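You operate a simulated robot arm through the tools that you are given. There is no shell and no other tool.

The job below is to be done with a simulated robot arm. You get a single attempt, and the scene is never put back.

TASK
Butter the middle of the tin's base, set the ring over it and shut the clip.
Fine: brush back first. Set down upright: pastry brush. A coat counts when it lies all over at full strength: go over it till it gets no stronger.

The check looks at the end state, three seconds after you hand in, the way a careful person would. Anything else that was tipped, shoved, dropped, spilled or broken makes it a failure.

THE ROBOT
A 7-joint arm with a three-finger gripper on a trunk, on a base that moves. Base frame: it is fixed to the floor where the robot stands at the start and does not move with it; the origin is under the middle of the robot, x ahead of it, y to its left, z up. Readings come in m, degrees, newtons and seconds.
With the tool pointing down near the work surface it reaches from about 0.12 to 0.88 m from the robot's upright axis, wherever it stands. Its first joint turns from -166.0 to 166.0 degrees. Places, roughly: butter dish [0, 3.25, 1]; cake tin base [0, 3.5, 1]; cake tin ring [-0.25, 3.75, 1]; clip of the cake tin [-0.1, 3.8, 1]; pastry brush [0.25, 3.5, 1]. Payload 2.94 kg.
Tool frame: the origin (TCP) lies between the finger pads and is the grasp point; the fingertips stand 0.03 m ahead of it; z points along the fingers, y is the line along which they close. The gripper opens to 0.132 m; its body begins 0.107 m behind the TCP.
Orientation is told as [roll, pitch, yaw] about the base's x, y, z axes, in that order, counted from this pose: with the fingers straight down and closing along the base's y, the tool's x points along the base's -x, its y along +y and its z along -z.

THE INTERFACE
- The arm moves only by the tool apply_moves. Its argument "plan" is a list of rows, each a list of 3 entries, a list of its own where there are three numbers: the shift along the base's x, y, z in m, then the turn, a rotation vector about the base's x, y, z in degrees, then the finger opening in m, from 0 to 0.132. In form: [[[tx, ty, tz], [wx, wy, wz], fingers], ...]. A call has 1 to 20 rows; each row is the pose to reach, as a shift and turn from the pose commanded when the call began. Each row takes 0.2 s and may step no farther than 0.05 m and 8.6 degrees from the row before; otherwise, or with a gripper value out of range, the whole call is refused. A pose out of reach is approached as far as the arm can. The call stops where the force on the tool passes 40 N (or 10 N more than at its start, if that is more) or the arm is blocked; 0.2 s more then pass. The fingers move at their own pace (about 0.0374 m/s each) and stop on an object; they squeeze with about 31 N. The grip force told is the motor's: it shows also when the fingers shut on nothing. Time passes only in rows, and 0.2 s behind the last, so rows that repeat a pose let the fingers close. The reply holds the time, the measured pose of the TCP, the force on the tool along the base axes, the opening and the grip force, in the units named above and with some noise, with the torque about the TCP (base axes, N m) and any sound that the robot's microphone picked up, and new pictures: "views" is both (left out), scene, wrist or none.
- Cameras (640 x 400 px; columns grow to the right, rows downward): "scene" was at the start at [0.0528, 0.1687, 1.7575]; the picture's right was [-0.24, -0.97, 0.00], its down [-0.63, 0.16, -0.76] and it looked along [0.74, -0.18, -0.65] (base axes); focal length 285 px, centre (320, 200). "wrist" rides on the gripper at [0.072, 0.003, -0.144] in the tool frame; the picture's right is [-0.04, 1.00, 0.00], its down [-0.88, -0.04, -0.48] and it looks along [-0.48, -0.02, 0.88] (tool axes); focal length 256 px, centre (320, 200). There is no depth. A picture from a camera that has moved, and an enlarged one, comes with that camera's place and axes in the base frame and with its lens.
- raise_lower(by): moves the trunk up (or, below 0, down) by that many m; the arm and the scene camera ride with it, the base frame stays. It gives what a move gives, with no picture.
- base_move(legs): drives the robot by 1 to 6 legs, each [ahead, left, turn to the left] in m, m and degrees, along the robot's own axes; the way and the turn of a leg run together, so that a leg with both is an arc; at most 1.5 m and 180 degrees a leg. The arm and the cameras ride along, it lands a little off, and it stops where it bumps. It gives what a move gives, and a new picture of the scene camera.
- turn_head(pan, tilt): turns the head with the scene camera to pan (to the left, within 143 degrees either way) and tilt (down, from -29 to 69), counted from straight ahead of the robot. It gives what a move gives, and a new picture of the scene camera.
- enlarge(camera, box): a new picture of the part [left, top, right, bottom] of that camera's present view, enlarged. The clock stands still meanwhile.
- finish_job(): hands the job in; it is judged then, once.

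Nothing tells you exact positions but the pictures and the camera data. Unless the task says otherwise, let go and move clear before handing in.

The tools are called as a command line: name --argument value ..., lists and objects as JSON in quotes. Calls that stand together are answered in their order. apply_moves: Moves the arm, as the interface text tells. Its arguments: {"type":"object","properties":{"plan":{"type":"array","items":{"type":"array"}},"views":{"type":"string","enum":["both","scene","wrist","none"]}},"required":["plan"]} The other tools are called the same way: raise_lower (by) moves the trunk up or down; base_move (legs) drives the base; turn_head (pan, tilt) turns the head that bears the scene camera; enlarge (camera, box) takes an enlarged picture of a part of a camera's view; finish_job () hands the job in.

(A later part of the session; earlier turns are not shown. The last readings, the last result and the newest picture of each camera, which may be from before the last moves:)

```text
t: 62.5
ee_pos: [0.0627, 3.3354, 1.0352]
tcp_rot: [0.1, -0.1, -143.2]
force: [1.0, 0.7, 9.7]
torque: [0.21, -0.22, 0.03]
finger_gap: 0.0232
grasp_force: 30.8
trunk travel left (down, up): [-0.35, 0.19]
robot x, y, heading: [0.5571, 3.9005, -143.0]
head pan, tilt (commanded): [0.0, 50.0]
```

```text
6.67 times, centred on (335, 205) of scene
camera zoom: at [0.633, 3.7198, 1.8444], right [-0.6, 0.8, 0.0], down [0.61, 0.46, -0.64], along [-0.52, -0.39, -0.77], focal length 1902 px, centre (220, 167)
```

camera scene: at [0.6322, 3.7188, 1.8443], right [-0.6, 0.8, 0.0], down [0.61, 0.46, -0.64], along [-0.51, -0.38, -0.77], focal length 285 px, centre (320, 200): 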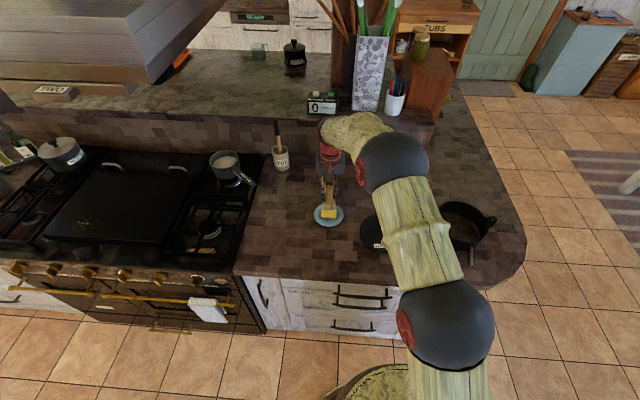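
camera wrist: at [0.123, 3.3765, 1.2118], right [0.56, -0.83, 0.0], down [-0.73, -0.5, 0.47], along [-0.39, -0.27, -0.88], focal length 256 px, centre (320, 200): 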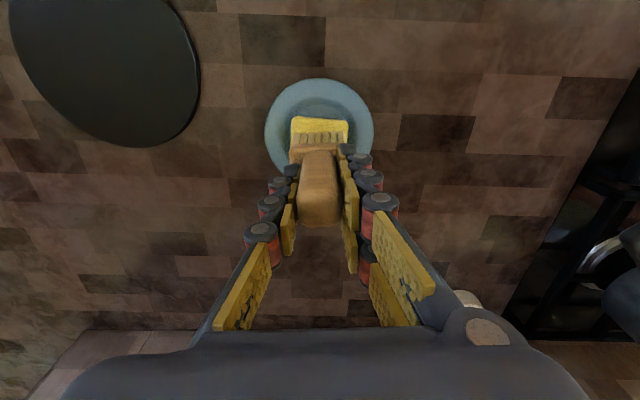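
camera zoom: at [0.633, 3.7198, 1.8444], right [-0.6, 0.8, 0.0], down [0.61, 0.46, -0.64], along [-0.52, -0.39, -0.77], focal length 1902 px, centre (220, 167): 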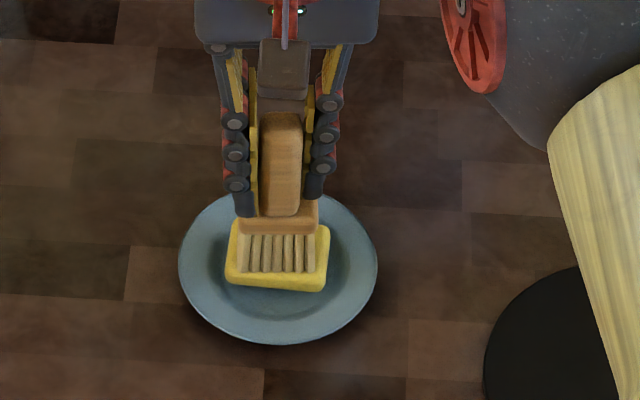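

The bristles touch the butter at about 10 N. I ease off a little, hold there, then lift and look whether the bristles took butter.

apply_moves --plan '[[[0, 0, 0.001], [0, 0, 0], 0.01], [[0, 0, 0.001], [0, 0, 0], 0.01], [[0, 0, 0.001], [0, 0, 0], 0.01], [[0, 0, 0.02], [0, 0, 0], 0.01], [[0, 0, 0.05], [0, 0, 0], 0.01]]' --views "none"

enlarge --camera "scene" --box '[290, 165, 380, 225]'

enlarge --camera "wrist" --box '[260, 80, 380, 180]'

```text
t: 63.7
ee_pos: [0.0646, 3.3373, 1.0826]
tcp_rot: [0.1, 0.1, -143.2]
force: [0.1, -0.5, -1.4]
torque: [-0.03, 0.02, 0.01]
finger_gap: 0.0231
grasp_force: 30.7
trunk travel left (down, up): [-0.35, 0.19]
robot x, y, heading: [0.5589, 3.8978, -143.0]
head pan, tilt (commanded): [0.0, 50.0]
```

```text
6.67 times, centred on (335, 195) of scene
camera zoom: at [0.6325, 3.7192, 1.8443], right [-0.6, 0.8, 0.0], down [0.61, 0.46, -0.64], along [-0.51, -0.38, -0.77], focal length 1902 px, centre (220, 233)
```

zoom: 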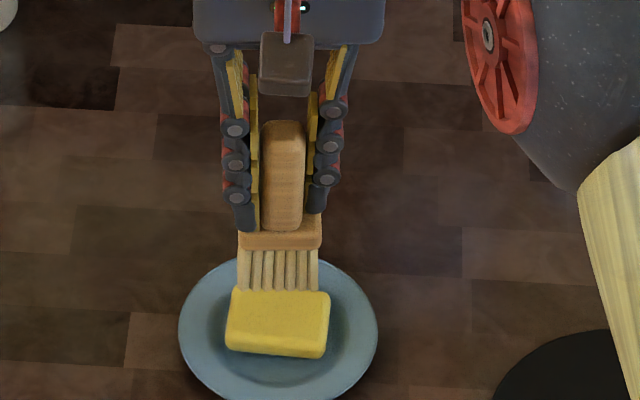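

```text
4.00 times, centred on (320, 130) of wrist
camera zoom: at [0.1253, 3.3777, 1.226], right [0.56, -0.83, 0.0], down [-0.73, -0.5, 0.47], along [-0.39, -0.27, -0.88], focal length 1024 px, centre (320, 480)
```

zoom: 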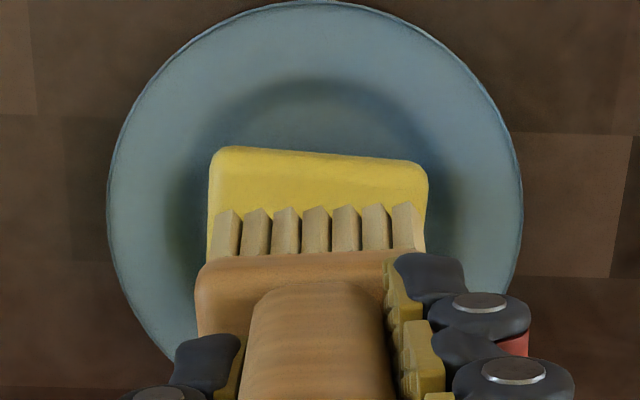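

No plain change on the bristles, but they pressed the butter; the disc will show. I carry the brush over the disc's middle, near (0.001, 3.545), and lower till it touches.

apply_moves --plan '[[[-0.0127, 0.0415, 0], [0, 0, 0], 0.01], [[-0.0254, 0.083, 0], [0, 0, 0], 0.01], [[-0.0381, 0.1245, 0], [0, 0, 0], 0.01], [[-0.0509, 0.1661, 0], [0, 0, 0], 0.01], [[-0.0636, 0.2077, 0], [0, 0, 0], 0.01], [[-0.0636, 0.2077, -0.03], [0, 0, 0], 0.01], [[-0.0636, 0.2077, -0.05], [0, 0, 0], 0.01], [[-0.0636, 0.2077, -0.056], [0, 0, 0], 0.01]]' --views "both"

enlarge --camera "wrist" --box '[220, 60, 420, 260]'

enlarge --camera "scene" --box '[330, 195, 430, 265]'

```text
t: 65.5
ee_pos: [0.0006, 3.5439, 1.027]
tcp_rot: [0.0, 0.0, -143.2]
force: [0.3, 0.3, 0.2]
torque: [-0.03, 0.0, -0.01]
finger_gap: 0.0232
grasp_force: 30.7
trunk travel left (down, up): [-0.35, 0.19]
robot x, y, heading: [0.5548, 3.9017, -143.2]
head pan, tilt (commanded): [0.0, 50.0]
camera scene: at [0.6321, 3.7193, 1.8443], right [-0.6, 0.8, 0.0], down [0.61, 0.46, -0.64], along [-0.51, -0.38, -0.77], focal length 285 px, centre (320, 200)
camera wrist: at [0.0621, 3.5849, 1.1709], right [0.56, -0.83, 0.0], down [-0.73, -0.5, 0.48], along [-0.39, -0.27, -0.88], focal length 256 px, centre (320, 200)
```

scene: 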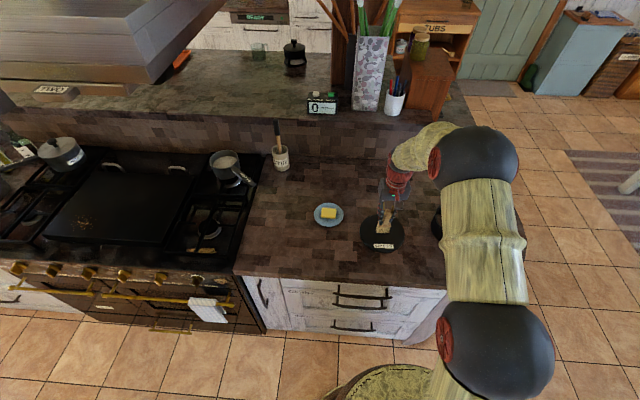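
wrist: 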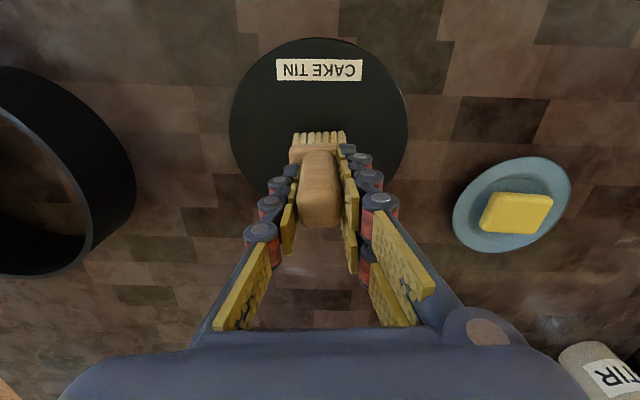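

```text
2.00 times, centred on (320, 160) of wrist
camera zoom: at [0.0621, 3.5849, 1.1709], right [0.56, -0.83, 0.0], down [-0.73, -0.5, 0.48], along [-0.39, -0.27, -0.88], focal length 512 px, centre (320, 280)
```

zoom: 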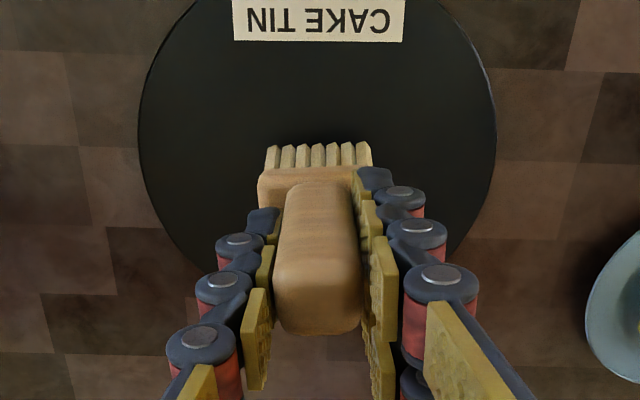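

```text
5.71 times, centred on (380, 230) of scene
camera zoom: at [0.6321, 3.7193, 1.8443], right [-0.6, 0.8, 0.0], down [0.61, 0.46, -0.64], along [-0.51, -0.38, -0.77], focal length 1631 px, centre (-23, 29)
```

zoom: 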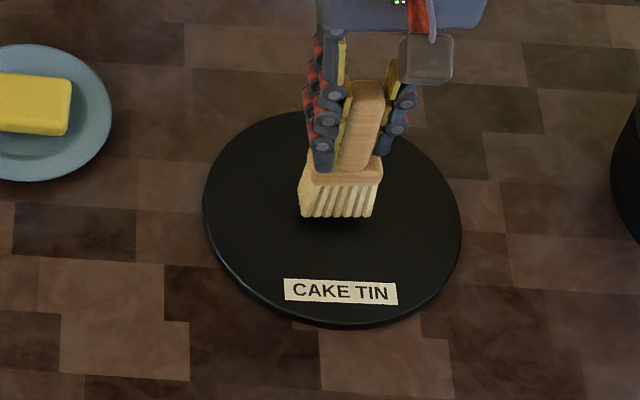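

The brush is centred over the disc. I lower in millimetre steps.

apply_moves --plan '[[[0, 0, -0.004], [0, 0, 0], 0.01], [[0, 0, -0.007], [0, 0, 0], 0.01], [[0, 0, -0.009], [0, 0, 0], 0.01]]' --views "none"

enlarge --camera "scene" --box '[330, 195, 430, 265]'

```text
t: 66.3
ee_pos: [-0.0001, 3.5434, 1.0179]
tcp_rot: [0.0, 0.0, -143.2]
force: [0.0, -0.2, -0.6]
torque: [-0.02, 0.02, 0.01]
finger_gap: 0.0233
grasp_force: 30.6
trunk travel left (down, up): [-0.35, 0.19]
robot x, y, heading: [0.5579, 3.8999, -143.3]
head pan, tilt (commanded): [0.0, 50.0]
```

```text
5.71 times, centred on (380, 230) of scene
camera zoom: at [0.6321, 3.7191, 1.8443], right [-0.6, 0.8, 0.0], down [0.61, 0.46, -0.64], along [-0.51, -0.38, -0.77], focal length 1631 px, centre (-23, 29)
```

zoom: 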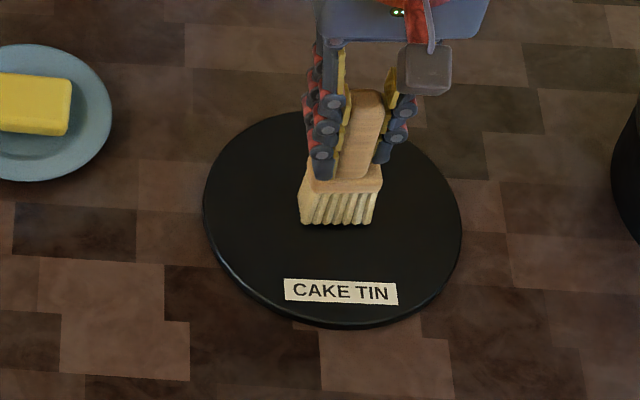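

apply_moves --plan '[[[0, 0, -0.001], [0, 0, 0], 0.01], [[0, 0, -0.002], [0, 0, 0], 0.01]]' --views "none"

```text
t: 66.9
ee_pos: [-0.0003, 3.5453, 1.0154]
tcp_rot: [0.0, 0.0, -143.3]
force: [-0.5, 0.2, -0.8]
torque: [0.03, 0.0, 0.0]
finger_gap: 0.0232
grasp_force: 30.9
trunk travel left (down, up): [-0.35, 0.19]
robot x, y, heading: [0.5599, 3.9, -143.4]
head pan, tilt (commanded): [0.0, 50.0]
```

apply_moves --plan '[[[0, 0, -0.001], [0, 0, 0], 0.01], [[0, 0, -0.002], [0, 0, 0], 0.01], [[0, 0, -0.003], [0, 0, 0], 0.01]]' --views "none"

```text
t: 67.7
ee_pos: [-0.0004, 3.5438, 1.0153]
tcp_rot: [0.0, -0.2, -143.2]
force: [0.3, 1.6, 8.4]
torque: [0.16, -0.19, 0.01]
finger_gap: 0.0232
grasp_force: 31.1
trunk travel left (down, up): [-0.35, 0.19]
robot x, y, heading: [0.5537, 3.9018, -143.2]
head pan, tilt (commanded): [0.0, 50.0]
```

It touches at z about 1.015 with 8 N. I lift to see what it left.

apply_moves --plan '[[[0, 0, 0.01], [0, 0, 0], 0.01], [[0, 0, 0.045], [0, 0, 0], 0.01], [[0.0, 0.0, 0.09], [0, 0, 0], 0.01]]' --views "none"

enlarge --camera "scene" --box '[330, 195, 430, 265]'

enlarge --camera "wrist" --box '[220, 60, 420, 200]'

```text
t: 68.5
ee_pos: [0.0016, 3.5443, 1.103]
tcp_rot: [0.0, 0.1, -143.2]
force: [0.9, 0.0, -0.3]
torque: [-0.01, 0.01, -0.02]
finger_gap: 0.0232
grasp_force: 31.5
trunk travel left (down, up): [-0.35, 0.19]
robot x, y, heading: [0.5586, 3.9047, -143.4]
head pan, tilt (commanded): [0.0, 50.0]
```

```text
5.71 times, centred on (380, 230) of scene
camera zoom: at [0.6331, 3.7197, 1.8443], right [-0.6, 0.8, 0.0], down [0.61, 0.46, -0.64], along [-0.52, -0.39, -0.77], focal length 1631 px, centre (-23, 29)
```

zoom: 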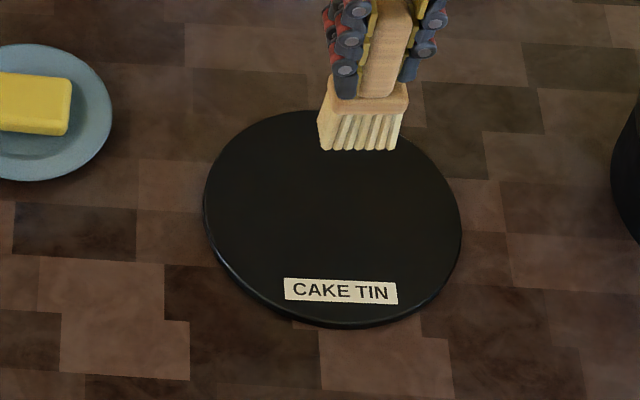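

```text
2.86 times, centred on (320, 130) of wrist
camera zoom: at [0.0624, 3.5857, 1.2476], right [0.56, -0.83, 0.0], down [-0.73, -0.5, 0.47], along [-0.39, -0.27, -0.88], focal length 731 px, centre (320, 400)
```

zoom: 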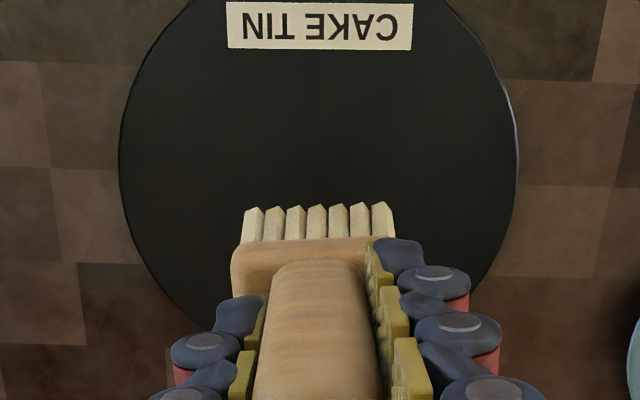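

Nothing shows after a mere dab, so it probably needs strokes. I go back down lightly and stroke a short way to and fro.

apply_moves --plan '[[[0, 0, -0.045], [0, 0, 0], 0.01], [[0, 0, -0.075], [0, 0, 0], 0.01], [[0, 0, -0.086], [0, 0, 0], 0.01], [[0, 0, -0.089], [0, 0, 0], 0.01], [[0.008, 0.006, -0.089], [0, 0, 0], 0.01], [[0.016, 0.012, -0.089], [0, 0, 0], 0.01], [[0.008, 0.006, -0.089], [0, 0, 0], 0.01], [[0, 0, -0.089], [0, 0, 0], 0.01], [[-0.008, -0.006, -0.089], [0, 0, 0], 0.01], [[-0.016, -0.012, -0.089], [0, 0, 0], 0.01], [[-0.008, -0.006, -0.089], [0, 0, 0], 0.01], [[0, 0, -0.089], [0, 0, 0], 0.01]]' --views "none"

enlarge --camera "scene" --box '[330, 195, 430, 265]'

enlarge --camera "wrist" --box '[220, 60, 420, 200]'

```text
t: 71.1
ee_pos: [-0.0014, 3.5433, 1.0149]
tcp_rot: [0.0, -0.2, -143.2]
force: [-3.1, -2.2, 14.4]
torque: [-0.14, 0.11, 0.01]
finger_gap: 0.0233
grasp_force: 30.9
trunk travel left (down, up): [-0.35, 0.19]
robot x, y, heading: [0.5563, 3.9014, -143.3]
head pan, tilt (commanded): [0.0, 50.0]
```

```text
5.71 times, centred on (380, 230) of scene
camera zoom: at [0.6327, 3.7193, 1.8444], right [-0.6, 0.8, 0.0], down [0.61, 0.46, -0.64], along [-0.51, -0.38, -0.77], focal length 1631 px, centre (-23, 29)
```

zoom: 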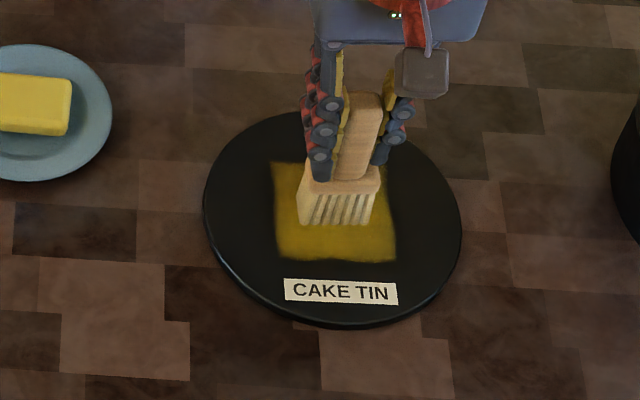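

```text
2.86 times, centred on (320, 130) of wrist
camera zoom: at [0.0607, 3.5848, 1.158], right [0.56, -0.83, 0.0], down [-0.73, -0.5, 0.48], along [-0.39, -0.27, -0.88], focal length 731 px, centre (320, 400)
```

zoom: 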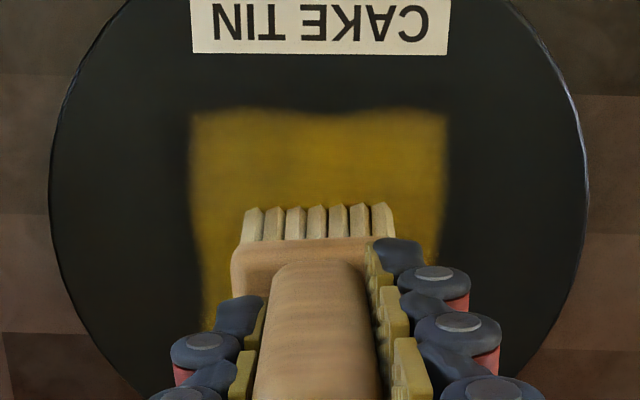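

Strokes leave butter: a square patch in the middle is now thinly coated. I go over the whole patch in lanes, a bit lighter on the force.

apply_moves --plan '[[[0.012, 0.009, 0.001], [0, 0, 0], 0.01], [[0.024, 0.018, 0.001], [0, 0, 0], 0.01], [[0.0174, 0.0268, 0.001], [0, 0, 0], 0.01], [[0.0108, 0.0356, 0.001], [0, 0, 0], 0.01], [[-0.0012, 0.0266, 0.001], [0, 0, 0], 0.01], [[-0.0132, 0.0176, 0.001], [0, 0, 0], 0.01], [[-0.0252, 0.0086, 0.001], [0, 0, 0], 0.01], [[-0.0372, -0.0004, 0.001], [0, 0, 0], 0.01], [[-0.0306, -0.0092, 0.001], [0, 0, 0], 0.01], [[-0.024, -0.018, 0.001], [0, 0, 0], 0.01], [[-0.012, -0.009, 0.001], [0, 0, 0], 0.01], [[0, 0, 0.001], [0, 0, 0], 0.01], [[0.012, 0.009, 0.001], [0, 0, 0], 0.01], [[0.024, 0.018, 0.001], [0, 0, 0], 0.01], [[0.0306, 0.0092, 0.001], [0, 0, 0], 0.01], [[0.0372, 0.0004, 0.001], [0, 0, 0], 0.01], [[0.0252, -0.0086, 0.001], [0, 0, 0], 0.01], [[0.0132, -0.0176, 0.001], [0, 0, 0], 0.01], [[0.0012, -0.0266, 0.001], [0, 0, 0], 0.01], [[-0.0108, -0.0356, 0.001], [0, 0, 0], 0.01]]' --views "none"

enlarge --camera "scene" --box '[330, 195, 430, 265]'

enlarge --camera "wrist" --box '[200, 20, 420, 200]'

```text
t: 75.3
ee_pos: [-0.0119, 3.5074, 1.0144]
tcp_rot: [0.0, 0.2, -143.3]
force: [-0.9, 0.5, -0.4]
torque: [-0.02, 0.02, 0.04]
finger_gap: 0.023
grasp_force: 31.2
trunk travel left (down, up): [-0.35, 0.19]
robot x, y, heading: [0.5555, 3.9013, -143.4]
head pan, tilt (commanded): [0.0, 50.0]
```

```text
5.71 times, centred on (380, 230) of scene
camera zoom: at [0.6318, 3.7188, 1.8443], right [-0.6, 0.8, 0.0], down [0.61, 0.46, -0.64], along [-0.51, -0.38, -0.77], focal length 1631 px, centre (-23, 29)
```

zoom: 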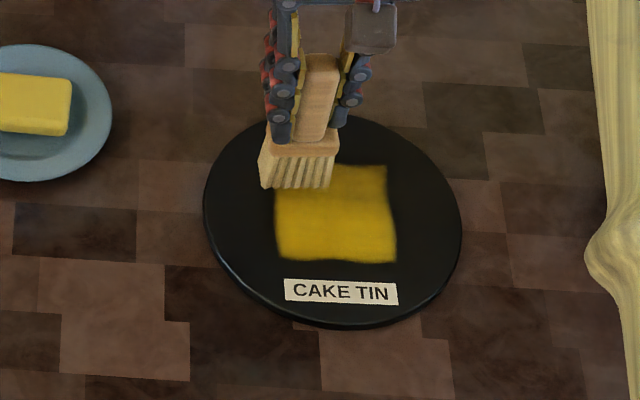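

```text
2.22 times, centred on (310, 110) of wrist
camera zoom: at [0.0498, 3.5488, 1.1585], right [0.56, -0.83, 0.0], down [-0.73, -0.5, 0.47], along [-0.39, -0.27, -0.88], focal length 569 px, centre (342, 400)
```

zoom: 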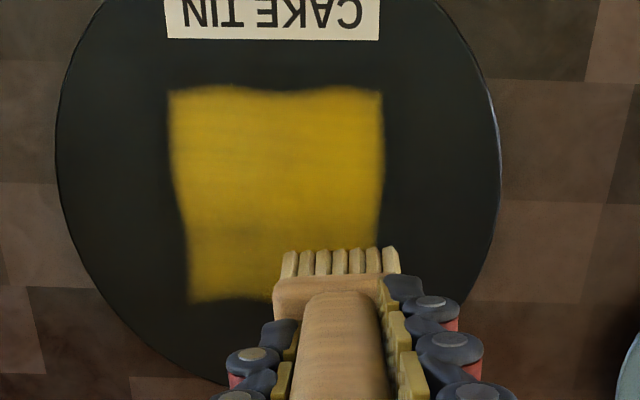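

The coat grew stronger all over the patch, but the last lane was barely touching. I go back over it 2 mm lower.

apply_moves --plan '[[[0, 0, -0.002], [0, 0, 0], 0.01], [[0.012, 0.009, -0.002], [0, 0, 0], 0.01], [[0.024, 0.018, -0.002], [0, 0, 0], 0.01], [[0.036, 0.027, -0.002], [0, 0, 0], 0.01], [[0.048, 0.036, -0.002], [0, 0, 0], 0.01], [[0.0414, 0.0448, -0.002], [0, 0, 0], 0.01], [[0.0348, 0.0536, -0.002], [0, 0, 0], 0.01], [[0.0228, 0.0446, -0.002], [0, 0, 0], 0.01], [[0.0108, 0.0356, -0.002], [0, 0, 0], 0.01], [[-0.0012, 0.0266, -0.002], [0, 0, 0], 0.01], [[-0.0132, 0.0176, -0.002], [0, 0, 0], 0.01], [[-0.0198, 0.0264, -0.002], [0, 0, 0], 0.01], [[-0.0264, 0.0352, -0.002], [0, 0, 0], 0.01], [[-0.0144, 0.0442, -0.002], [0, 0, 0], 0.01], [[-0.0024, 0.0532, -0.002], [0, 0, 0], 0.01], [[0.0096, 0.0622, -0.002], [0, 0, 0], 0.01], [[0.0216, 0.0712, -0.002], [0, 0, 0], 0.01], [[0.0096, 0.0622, -0.002], [0, 0, 0], 0.01], [[-0.0024, 0.0532, -0.002], [0, 0, 0], 0.01], [[0.0108, 0.0356, -0.002], [0, 0, 0], 0.01]]' --views "none"

enlarge --camera "scene" --box '[330, 195, 430, 265]'

enlarge --camera "wrist" --box '[200, 20, 420, 200]'

```text
t: 79.5
ee_pos: [-0.0, 3.5429, 1.013]
tcp_rot: [0.0, -0.1, -143.2]
force: [2.2, -1.9, 7.8]
torque: [-0.29, -0.15, 0.02]
finger_gap: 0.0232
grasp_force: 30.2
trunk travel left (down, up): [-0.35, 0.19]
robot x, y, heading: [0.5575, 3.9025, -143.0]
head pan, tilt (commanded): [0.0, 50.0]
```

```text
5.71 times, centred on (380, 230) of scene
camera zoom: at [0.6331, 3.719, 1.8442], right [-0.6, 0.8, 0.0], down [0.61, 0.46, -0.64], along [-0.52, -0.38, -0.77], focal length 1631 px, centre (-23, 29)
```

zoom: 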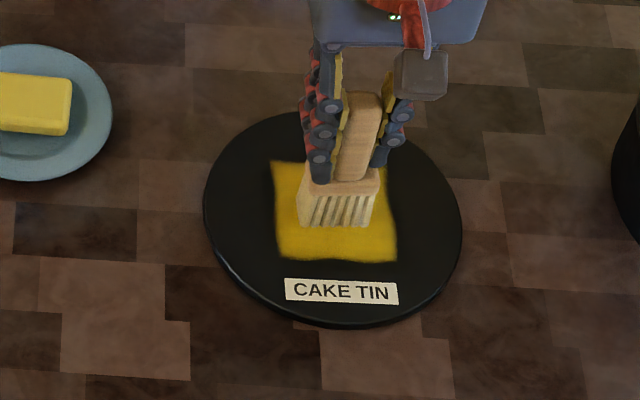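

```text
2.22 times, centred on (310, 110) of wrist
camera zoom: at [0.0614, 3.5845, 1.1566], right [0.56, -0.83, 0.0], down [-0.73, -0.5, 0.48], along [-0.39, -0.27, -0.88], focal length 569 px, centre (342, 400)
```

zoom: 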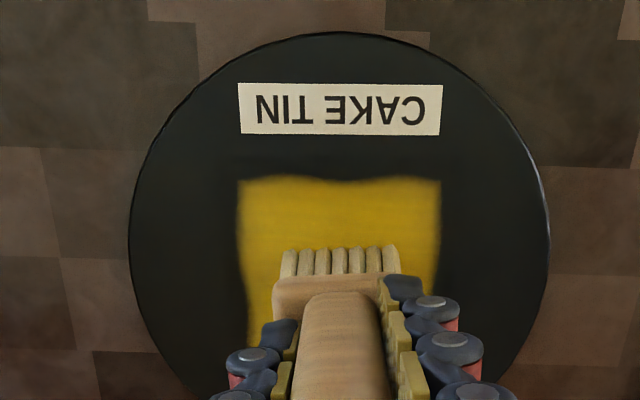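

It is stronger again. I lift away to view the whole patch, on the way to take more butter.

apply_moves --plan '[[[0, 0, 0.03], [0, 0, 0], 0.01], [[0, 0, 0.07], [0, 0, 0], 0.01], [[0.0126, -0.0413, 0.07], [0, 0, 0], 0.01], [[0.0252, -0.0826, 0.07], [0, 0, 0], 0.01], [[0.0378, -0.1239, 0.07], [0, 0, 0], 0.01], [[0.0504, -0.1652, 0.07], [0, 0, 0], 0.01], [[0.063, -0.2065, 0.07], [0, 0, 0], 0.01], [[0.063, -0.2065, 0.035], [0, 0, 0], 0.01], [[0.063, -0.2065, 0.028], [0, 0, 0], 0.01]]' --views "none"

enlarge --camera "scene" --box '[300, 185, 430, 275]'

```text
t: 81.5
ee_pos: [0.0628, 3.3381, 1.04]
tcp_rot: [0.0, 0.0, -143.3]
force: [0.3, 0.3, -1.1]
torque: [0.01, 0.02, 0.0]
finger_gap: 0.0232
grasp_force: 31.0
trunk travel left (down, up): [-0.35, 0.19]
robot x, y, heading: [0.5546, 3.9043, -143.2]
head pan, tilt (commanded): [0.0, 50.0]
```

```text
4.44 times, centred on (365, 230) of scene
camera zoom: at [0.6322, 3.719, 1.8443], right [-0.6, 0.8, 0.0], down [0.61, 0.46, -0.64], along [-0.51, -0.38, -0.77], focal length 1268 px, centre (120, 67)
```

zoom: 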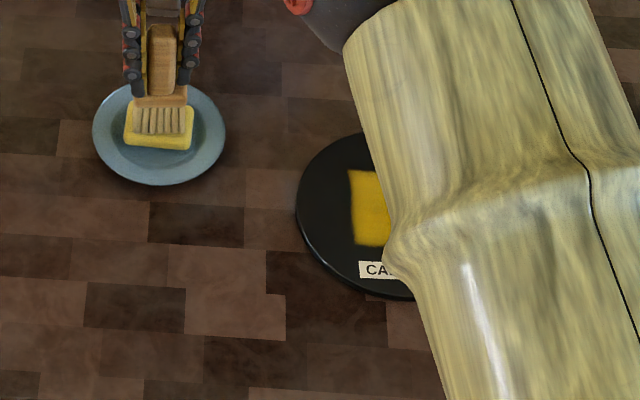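

apply_moves --plan '[[[0, 0, -0.004], [0, 0, 0], 0.01], [[0, 0, -0.006], [0, 0, 0], 0.01], [[0, 0, -0.008], [0, 0, 0], 0.01], [[0, 0, -0.008], [0, 0, 0], 0.01]]' --views "none"

```text
t: 82.5
ee_pos: [0.0629, 3.3379, 1.0329]
tcp_rot: [0.0, 0.0, -143.2]
force: [0.9, 0.1, 0.9]
torque: [-0.03, -0.02, 0.01]
finger_gap: 0.023
grasp_force: 30.8
trunk travel left (down, up): [-0.35, 0.19]
robot x, y, heading: [0.5531, 3.9023, -143.3]
head pan, tilt (commanded): [0.0, 50.0]
```

apply_moves --plan '[[[0, 0, -0.001], [0, 0, 0], 0.01], [[0, 0, -0.002], [0, 0, 0], 0.01], [[0, 0, -0.002], [0, 0, 0], 0.01]]' --views "none"

```text
t: 83.3
ee_pos: [0.0614, 3.3375, 1.0328]
tcp_rot: [0.0, -0.1, -143.2]
force: [3.1, 1.2, 11.4]
torque: [0.0, -0.09, 0.03]
finger_gap: 0.0231
grasp_force: 31.1
trunk travel left (down, up): [-0.35, 0.19]
robot x, y, heading: [0.5566, 3.8982, -143.5]
head pan, tilt (commanded): [0.0, 50.0]
```

Loaded again at 11 N. I take the brush back over the disc and give the whole patch another full pass.

apply_moves --plan '[[[0, 0, 0.02], [0, 0, 0], 0.01], [[0, 0, 0.05], [0, 0, 0], 0.01], [[-0.0183, 0.0429, 0.05], [0, 0, 0], 0.01], [[-0.0367, 0.0858, 0.05], [0, 0, 0], 0.01], [[-0.055, 0.1287, 0.05], [0, 0, 0], 0.01], [[-0.0733, 0.1716, 0.05], [0, 0, 0], 0.01], [[-0.0733, 0.1716, 0.015], [0, 0, 0], 0.01], [[-0.0733, 0.1716, -0.01], [0, 0, 0], 0.01], [[-0.0733, 0.1716, -0.016], [0, 0, 0], 0.01]]' --views "none"

enlarge --camera "scene" --box '[330, 195, 430, 265]'

enlarge --camera "wrist" --box '[200, 20, 420, 200]'

```text
t: 85.3
ee_pos: [-0.0104, 3.5095, 1.0154]
tcp_rot: [0.0, 0.0, -143.2]
force: [0.0, 0.3, -0.5]
torque: [-0.05, -0.03, 0.0]
finger_gap: 0.023
grasp_force: 30.6
trunk travel left (down, up): [-0.35, 0.19]
robot x, y, heading: [0.5569, 3.9026, -143.0]
head pan, tilt (commanded): [0.0, 50.0]
```

```text
5.71 times, centred on (380, 230) of scene
camera zoom: at [0.6321, 3.7192, 1.8443], right [-0.6, 0.8, 0.0], down [0.61, 0.46, -0.64], along [-0.51, -0.38, -0.77], focal length 1631 px, centre (-23, 29)
```

zoom: 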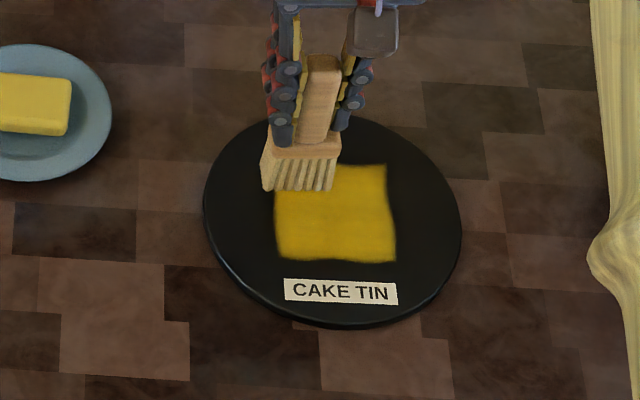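

```text
2.22 times, centred on (310, 110) of wrist
camera zoom: at [0.0512, 3.5511, 1.1582], right [0.56, -0.83, 0.0], down [-0.73, -0.5, 0.47], along [-0.39, -0.27, -0.88], focal length 569 px, centre (342, 400)
```

zoom: 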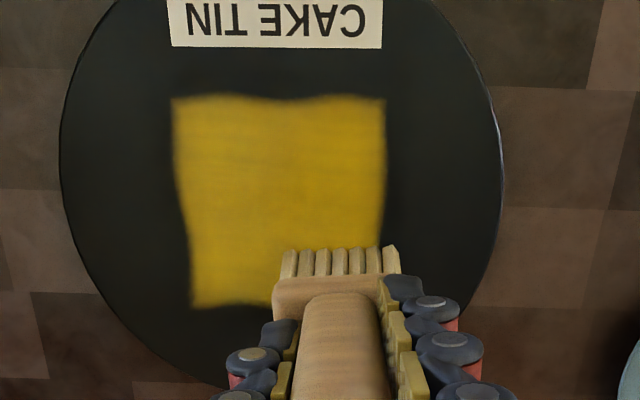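

apply_moves --plan '[[[0, 0, -0.003], [0, 0, 0], 0.01], [[0.012, 0.009, -0.003], [0, 0, 0], 0.01], [[0.024, 0.018, -0.003], [0, 0, 0], 0.01], [[0.036, 0.027, -0.003], [0, 0, 0], 0.01], [[0.048, 0.036, -0.003], [0, 0, 0], 0.01], [[0.0414, 0.0448, -0.003], [0, 0, 0], 0.01], [[0.0348, 0.0536, -0.003], [0, 0, 0], 0.01], [[0.0228, 0.0446, -0.003], [0, 0, 0], 0.01], [[0.0108, 0.0356, -0.003], [0, 0, 0], 0.01], [[-0.0012, 0.0266, -0.003], [0, 0, 0], 0.01], [[-0.0132, 0.0176, -0.003], [0, 0, 0], 0.01], [[-0.0198, 0.0264, -0.003], [0, 0, 0], 0.01], [[-0.0264, 0.0352, -0.003], [0, 0, 0], 0.01], [[-0.0144, 0.0442, -0.003], [0, 0, 0], 0.01], [[-0.0024, 0.0532, -0.003], [0, 0, 0], 0.01], [[0.0096, 0.0622, -0.003], [0, 0, 0], 0.01], [[0.0216, 0.0712, -0.003], [0, 0, 0], 0.01], [[0.0096, 0.0622, -0.003], [0, 0, 0], 0.01], [[-0.0024, 0.0532, -0.003], [0, 0, 0], 0.01], [[-0.0144, 0.0442, -0.003], [0, 0, 0], 0.01]]' --views "none"

enlarge --camera "scene" --box '[330, 195, 430, 265]'

enlarge --camera "wrist" --box '[200, 20, 420, 200]'

```text
t: 89.5
ee_pos: [-0.025, 3.5538, 1.0131]
tcp_rot: [0.0, 0.0, -143.2]
force: [1.9, 1.5, 9.8]
torque: [0.06, -0.03, -0.01]
finger_gap: 0.023
grasp_force: 31.1
trunk travel left (down, up): [-0.35, 0.19]
robot x, y, heading: [0.5581, 3.899, -143.4]
head pan, tilt (commanded): [0.0, 50.0]
```

```text
5.71 times, centred on (380, 230) of scene
camera zoom: at [0.6335, 3.72, 1.8443], right [-0.6, 0.8, 0.0], down [0.61, 0.46, -0.64], along [-0.52, -0.39, -0.77], focal length 1631 px, centre (-23, 29)
```

zoom: 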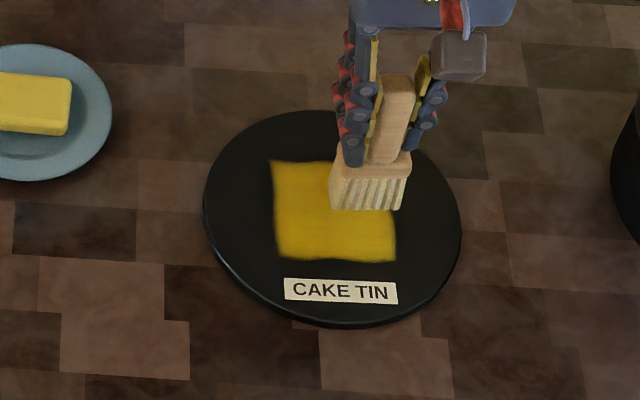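

```text
2.22 times, centred on (310, 110) of wrist
camera zoom: at [0.0371, 3.5955, 1.1564], right [0.56, -0.83, 0.0], down [-0.73, -0.5, 0.48], along [-0.39, -0.27, -0.88], focal length 569 px, centre (342, 400)
```

zoom: 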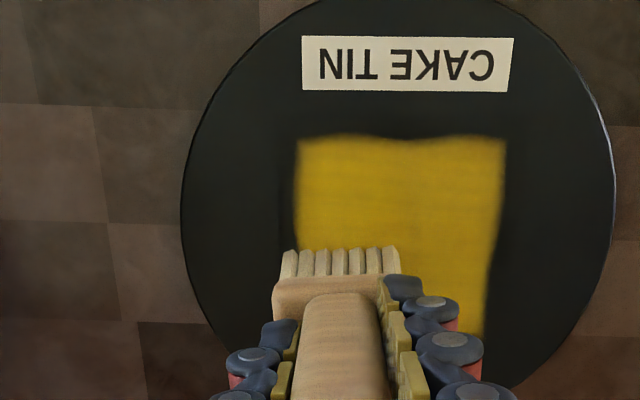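

The coat looks even now; to be sure it gets no stronger, I go over everything once more and then compare from the same viewpoint.

apply_moves --plan '[[[-0.012, -0.009, 0], [0, 0, 0], 0.01], [[-0.0054, -0.0178, 0], [0, 0, 0], 0.01], [[0.0012, -0.0266, 0], [0, 0, 0], 0.01], [[0.0132, -0.0176, 0], [0, 0, 0], 0.01], [[0.0252, -0.0086, 0], [0, 0, 0], 0.01], [[0.0372, 0.0004, 0], [0, 0, 0], 0.01], [[0.0492, 0.0094, 0], [0, 0, 0], 0.01], [[0.0558, 0.0006, 0], [0, 0, 0], 0.01], [[0.0624, -0.0082, 0], [0, 0, 0], 0.01], [[0.0504, -0.0172, 0], [0, 0, 0], 0.01], [[0.0384, -0.0262, 0], [0, 0, 0], 0.01], [[0.0264, -0.0352, 0], [0, 0, 0], 0.01], [[0.0144, -0.0442, 0], [0, 0, 0], 0.01], [[0.0264, -0.0352, 0], [0, 0, 0], 0.01], [[0.0384, -0.0262, 0], [0, 0, 0], 0.01], [[0.0438, -0.0084, 0], [0, 0, 0], 0.01], [[0.0492, 0.0094, 0], [0, 0, 0], 0.01], [[0.0426, 0.0182, 0], [0, 0, 0], 0.01], [[0.036, 0.027, 0], [0, 0, 0], 0.01], [[0.024, 0.018, 0], [0, 0, 0], 0.01]]' --views "none"

apply_moves --plan '[[[0, 0, 0.03], [0, 0, 0], 0.01], [[0, 0, 0.07], [0, 0, 0], 0.01], [[-0.024, -0.018, 0.09], [0, 0, 0], 0.01], [[-0.048, -0.036, 0.1], [0, 0, 0], 0.01], [[-0.048, -0.036, 0.1], [0, 0, 0], 0.01]]' --views "none"

enlarge --camera "wrist" --box '[220, 20, 440, 180]'

enlarge --camera "scene" --box '[330, 195, 430, 265]'

```text
t: 93.7
ee_pos: [-0.0007, 3.5731, 1.012]
tcp_rot: [0.0, 0.0, -143.2]
force: [2.3, 2.3, 18.3]
torque: [0.15, -0.07, 0.02]
finger_gap: 0.0232
grasp_force: 30.6
trunk travel left (down, up): [-0.35, 0.19]
robot x, y, heading: [0.5559, 3.8997, -143.3]
head pan, tilt (commanded): [0.0, 50.0]
```

```text
t: 94.9
ee_pos: [-0.0505, 3.5351, 1.112]
tcp_rot: [0.0, 0.0, -143.2]
force: [-0.9, 0.3, 0.2]
torque: [0.05, 0.04, 0.0]
finger_gap: 0.023
grasp_force: 30.9
trunk travel left (down, up): [-0.35, 0.19]
robot x, y, heading: [0.5573, 3.8997, -143.1]
head pan, tilt (commanded): [0.0, 50.0]
```

```text
2.50 times, centred on (330, 100) of wrist
camera zoom: at [0.0116, 3.5771, 1.2549], right [0.56, -0.83, 0.0], down [-0.73, -0.5, 0.48], along [-0.39, -0.27, -0.88], focal length 640 px, centre (295, 450)
```

zoom: 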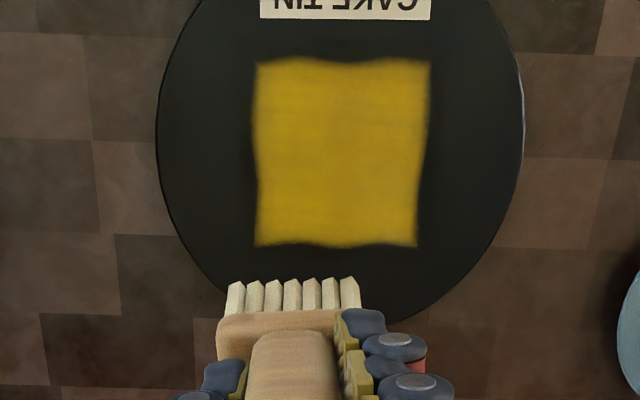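

```text
5.71 times, centred on (380, 230) of scene
camera zoom: at [0.6325, 3.7194, 1.8443], right [-0.6, 0.8, 0.0], down [0.61, 0.46, -0.64], along [-0.51, -0.38, -0.77], focal length 1631 px, centre (-23, 29)
```

zoom: 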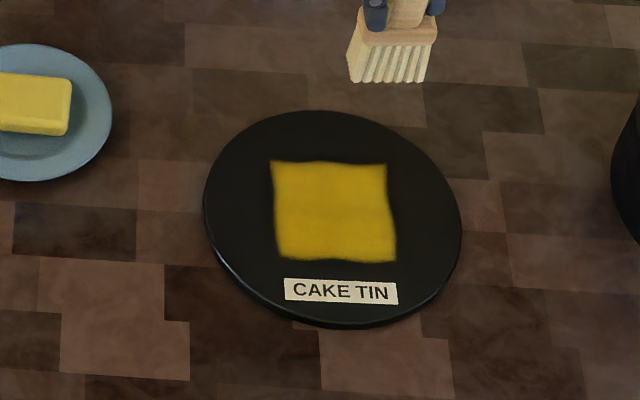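

The patch is now evenly yellow, corner to corner. I take a tight reference picture, then re-butter and go over it once more from the same viewpoint to see if it still gains.

enlarge --camera "scene" --box '[374, 218, 404, 245]'

apply_moves --plan '[[[0.0188, -0.0329, 0], [0, 0, 0], 0.01], [[0.0376, -0.0658, 0], [0, 0, 0], 0.01], [[0.0564, -0.0987, 0], [0, 0, 0], 0.01], [[0.0752, -0.1316, 0], [0, 0, 0], 0.01], [[0.094, -0.1645, 0], [0, 0, 0], 0.01], [[0.1128, -0.1976, 0], [0, 0, 0], 0.01], [[0.1128, -0.1976, -0.04], [0, 0, 0], 0.01], [[0.1128, -0.1976, -0.07], [0, 0, 0], 0.01], [[0.1128, -0.1976, -0.077], [0, 0, 0], 0.01], [[0.1128, -0.1976, -0.08], [0, 0, 0], 0.01]]' --views "none"

```text
14.81 times, centred on (389, 232) of scene
camera zoom: at [0.6325, 3.7194, 1.8443], right [-0.6, 0.8, 0.0], down [0.61, 0.46, -0.64], along [-0.51, -0.38, -0.77], focal length 4227 px, centre (-702, -267)
```

zoom: 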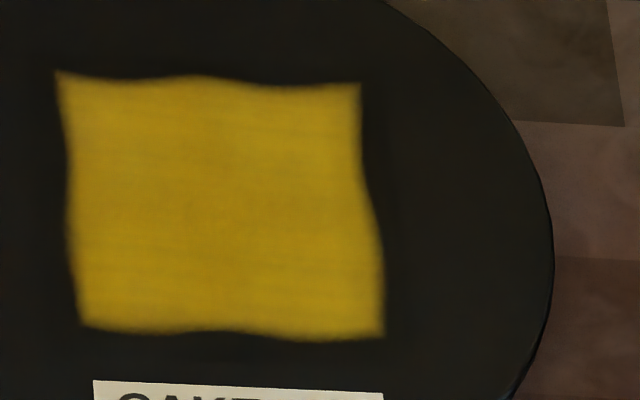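

```text
t: 97.1
ee_pos: [0.063, 3.3384, 1.0322]
tcp_rot: [-0.1, 0.0, -143.1]
force: [0.6, 0.0, 3.7]
torque: [-0.01, -0.08, 0.04]
finger_gap: 0.0231
grasp_force: 31.0
trunk travel left (down, up): [-0.35, 0.19]
robot x, y, heading: [0.5596, 3.9024, -142.9]
head pan, tilt (commanded): [0.0, 50.0]
```

apply_moves --plan '[[[0, 0, -0.001], [0, 0, 0], 0.01], [[-0.0018, 0.0024, -0.001], [0, 0, 0], 0.01], [[0.0018, -0.0024, -0.001], [0, 0, 0], 0.01], [[0, 0, -0.001], [0, 0, 0], 0.01], [[0, 0, 0.02], [0, 0, 0], 0.01], [[0, 0, 0.05], [0, 0, 0], 0.01], [[-0.0183, 0.0429, 0.05], [0, 0, 0], 0.01], [[-0.0367, 0.0858, 0.05], [0, 0, 0], 0.01], [[-0.055, 0.1287, 0.05], [0, 0, 0], 0.01], [[-0.0733, 0.1711, 0.05], [0, 0, 0], 0.01], [[-0.0733, 0.1711, 0.015], [0, 0, 0], 0.01], [[-0.0733, 0.1711, -0.01], [0, 0, 0], 0.01], [[-0.0733, 0.1711, -0.0175], [0, 0, 0], 0.01]]' --views "none"

```text
t: 99.9
ee_pos: [-0.0102, 3.5084, 1.0153]
tcp_rot: [0.0, -0.1, -143.2]
force: [-0.4, 0.0, -1.4]
torque: [-0.03, 0.03, -0.02]
finger_gap: 0.0232
grasp_force: 31.3
trunk travel left (down, up): [-0.35, 0.19]
robot x, y, heading: [0.554, 3.9013, -143.3]
head pan, tilt (commanded): [0.0, 50.0]
```

apply_moves --plan '[[[0, 0, -0.003], [0, 0, 0], 0.01], [[0.012, 0.009, -0.003], [0, 0, 0], 0.01], [[0.024, 0.018, -0.003], [0, 0, 0], 0.01], [[0.036, 0.027, -0.003], [0, 0, 0], 0.01], [[0.048, 0.036, -0.003], [0, 0, 0], 0.01], [[0.0414, 0.0448, -0.003], [0, 0, 0], 0.01], [[0.0348, 0.0536, -0.003], [0, 0, 0], 0.01], [[0.0228, 0.0446, -0.003], [0, 0, 0], 0.01], [[0.0108, 0.0356, -0.003], [0, 0, 0], 0.01], [[-0.0012, 0.0266, -0.003], [0, 0, 0], 0.01], [[-0.0132, 0.0176, -0.003], [0, 0, 0], 0.01], [[-0.0198, 0.0264, -0.003], [0, 0, 0], 0.01], [[-0.0264, 0.0352, -0.003], [0, 0, 0], 0.01], [[-0.0144, 0.0442, -0.003], [0, 0, 0], 0.01], [[-0.0024, 0.0532, -0.003], [0, 0, 0], 0.01], [[0.0096, 0.0622, -0.003], [0, 0, 0], 0.01], [[0.0216, 0.0712, -0.003], [0, 0, 0], 0.01], [[0.0096, 0.0622, -0.003], [0, 0, 0], 0.01], [[-0.0024, 0.0532, -0.003], [0, 0, 0], 0.01], [[-0.0144, 0.0442, -0.003], [0, 0, 0], 0.01]]' --views "none"

apply_moves --plan '[[[-0.012, -0.009, 0], [0, 0, 0], 0.01], [[-0.0054, -0.0178, 0], [0, 0, 0], 0.01], [[0.0012, -0.0266, 0], [0, 0, 0], 0.01], [[0.0132, -0.0176, 0], [0, 0, 0], 0.01], [[0.0252, -0.0086, 0], [0, 0, 0], 0.01], [[0.0372, 0.0004, 0], [0, 0, 0], 0.01], [[0.0492, 0.0094, 0], [0, 0, 0], 0.01], [[0.0558, 0.0006, 0], [0, 0, 0], 0.01], [[0.0624, -0.0082, 0], [0, 0, 0], 0.01], [[0.0504, -0.0172, 0], [0, 0, 0], 0.01], [[0.0384, -0.0262, 0], [0, 0, 0], 0.01], [[0.0264, -0.0352, 0], [0, 0, 0], 0.01], [[0.0144, -0.0442, 0], [0, 0, 0], 0.01], [[0.0264, -0.0352, 0], [0, 0, 0], 0.01], [[0.0384, -0.0262, 0], [0, 0, 0], 0.01], [[0.0438, -0.0084, 0], [0, 0, 0], 0.01], [[0.0492, 0.0094, 0], [0, 0, 0], 0.01], [[0.0426, 0.0182, 0], [0, 0, 0], 0.01], [[0.036, 0.027, 0], [0, 0, 0], 0.01], [[0.024, 0.018, 0], [0, 0, 0], 0.01]]' --views "none"

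apply_moves --plan '[[[0, 0, 0.03], [0, 0, 0], 0.01], [[0, 0, 0.07], [0, 0, 0], 0.01], [[-0.024, -0.018, 0.09], [0, 0, 0], 0.01], [[-0.048, -0.036, 0.1], [0, 0, 0], 0.01], [[-0.048, -0.036, 0.1], [0, 0, 0], 0.01]]' --views "none"

enlarge --camera "wrist" --box '[220, 20, 440, 180]'

enlarge --camera "scene" --box '[374, 218, 404, 245]'

```text
t: 104.1
ee_pos: [-0.0232, 3.5547, 1.0115]
tcp_rot: [0.0, 0.0, -143.2]
force: [1.2, 2.0, 9.8]
torque: [0.05, -0.02, -0.02]
finger_gap: 0.0232
grasp_force: 31.4
trunk travel left (down, up): [-0.35, 0.19]
robot x, y, heading: [0.5557, 3.9025, -143.2]
head pan, tilt (commanded): [0.0, 50.0]
```

```text
t: 108.3
ee_pos: [-0.0024, 3.5695, 1.0117]
tcp_rot: [0.0, -0.1, -143.1]
force: [0.3, 0.6, -0.6]
torque: [0.04, 0.03, 0.03]
finger_gap: 0.0228
grasp_force: 31.1
trunk travel left (down, up): [-0.35, 0.19]
robot x, y, heading: [0.5579, 3.9014, -143.1]
head pan, tilt (commanded): [0.0, 50.0]
```

```text
t: 109.5
ee_pos: [-0.048, 3.5348, 1.113]
tcp_rot: [0.0, 0.0, -143.1]
force: [0.3, 0.3, -0.1]
torque: [-0.03, 0.0, -0.02]
finger_gap: 0.0231
grasp_force: 31.0
trunk travel left (down, up): [-0.35, 0.19]
robot x, y, heading: [0.5563, 3.8992, -143.2]
head pan, tilt (commanded): [0.0, 50.0]
```

```text
2.50 times, centred on (330, 100) of wrist
camera zoom: at [0.0138, 3.5767, 1.2559], right [0.56, -0.83, 0.0], down [-0.73, -0.5, 0.48], along [-0.39, -0.27, -0.88], focal length 640 px, centre (295, 450)
```

zoom: 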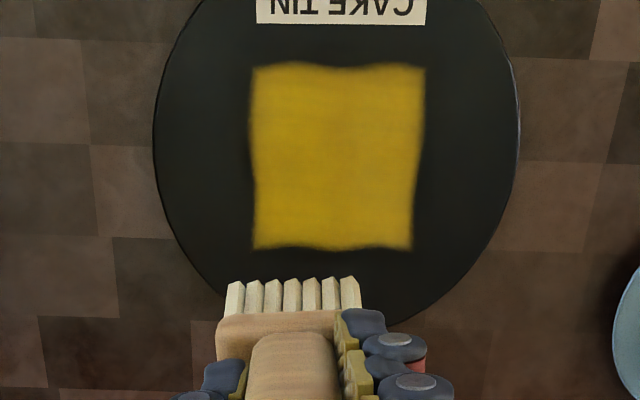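

```text
14.81 times, centred on (389, 232) of scene
camera zoom: at [0.6325, 3.7193, 1.8443], right [-0.6, 0.8, 0.0], down [0.61, 0.46, -0.64], along [-0.51, -0.38, -0.77], focal length 4227 px, centre (-702, -267)
```

zoom: 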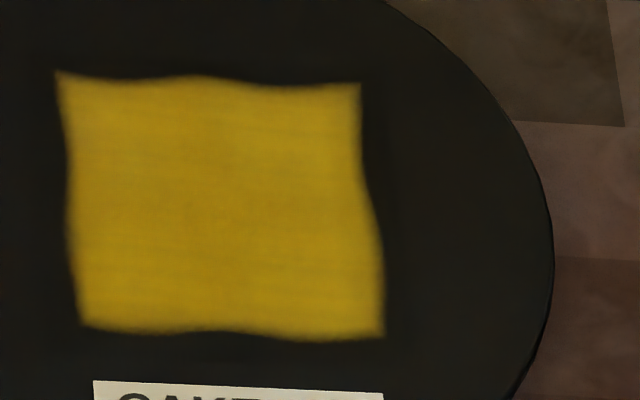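

No change between the two passes, so the coat is at full strength over the whole patch. Now I take the brush back to where it stood and set it down upright.

apply_moves --plan '[[[0.0401, -0.0188, 0], [0, 0, 0], 0.01], [[0.0802, -0.0376, 0], [0, 0, 0], 0.01], [[0.1203, -0.0564, 0], [0, 0, 0], 0.01], [[0.1604, -0.0751, 0], [0, 0, 0], 0.01], [[0.2004, -0.0939, 0], [0, 0, 0], 0.01], [[0.2405, -0.1127, 0], [0, 0, 0], 0.01], [[0.2405, -0.1127, -0.04], [0, 0, 0], 0.01], [[0.2405, -0.1127, -0.08], [0, 0, 0], 0.01], [[0.2405, -0.1127, -0.1], [0, 0, 0], 0.01], [[0.2405, -0.1127, -0.1], [0, 0, 0], 0.01]]' --views "scene"

enlarge --camera "scene" --box '[290, 190, 390, 270]'

```text
t: 111.7
ee_pos: [0.1931, 3.4211, 1.0132]
tcp_rot: [-0.1, 0.0, -143.2]
force: [0.2, 0.5, 0.7]
torque: [-0.01, -0.01, 0.01]
finger_gap: 0.0231
grasp_force: 30.6
trunk travel left (down, up): [-0.35, 0.19]
robot x, y, heading: [0.5538, 3.8962, -142.9]
head pan, tilt (commanded): [0.0, 50.0]
camera scene: at [0.6322, 3.719, 1.8443], right [-0.6, 0.8, 0.0], down [0.61, 0.46, -0.64], along [-0.51, -0.38, -0.77], focal length 285 px, centre (320, 200)
```

scene: 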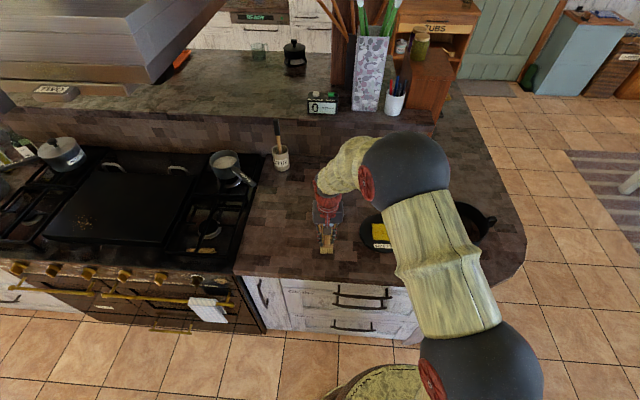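

```text
5.00 times, centred on (340, 230) of scene
camera zoom: at [0.6322, 3.719, 1.8443], right [-0.6, 0.8, 0.0], down [0.61, 0.46, -0.64], along [-0.51, -0.38, -0.77], focal length 1427 px, centre (220, 50)
```

zoom: 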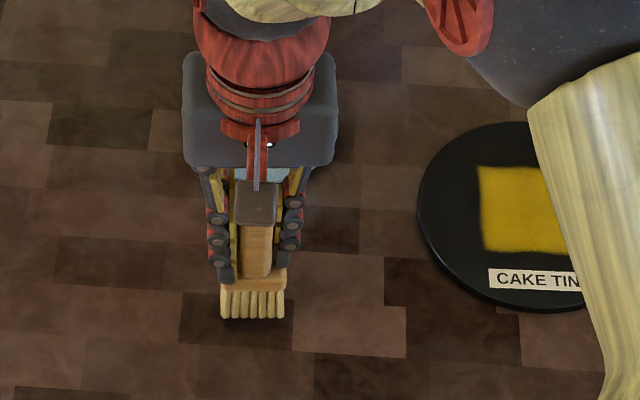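

apply_moves --plan '[[[0, 0, -0.004], [0, 0, 0], 0.01], [[0, 0, -0.007], [0, 0, 0], 0.01], [[0, 0, -0.008], [0, 0, 0], 0.01], [[0, 0, -0.009], [0, 0, 0], 0.01]]' --views "none"

```text
t: 112.7
ee_pos: [0.1932, 3.424, 1.0037]
tcp_rot: [0.0, 0.1, -143.2]
force: [0.4, 0.4, 0.9]
torque: [-0.04, -0.04, 0.01]
finger_gap: 0.0234
grasp_force: 31.1
trunk travel left (down, up): [-0.35, 0.19]
robot x, y, heading: [0.5592, 3.9042, -143.2]
head pan, tilt (commanded): [0.0, 50.0]
```

apply_moves --plan '[[[0, 0, -0.001], [0, 0, 0], 0.01], [[0, 0, -0.001], [0, 0, 0], 0.01]]' --views "none"

```text
t: 113.3
ee_pos: [0.1919, 3.4224, 1.0032]
tcp_rot: [0.0, -0.1, -143.2]
force: [0.6, 2.4, 10.3]
torque: [0.07, 0.01, -0.03]
finger_gap: 0.0231
grasp_force: 30.1
trunk travel left (down, up): [-0.35, 0.19]
robot x, y, heading: [0.5557, 3.9017, -143.1]
head pan, tilt (commanded): [0.0, 50.0]
```

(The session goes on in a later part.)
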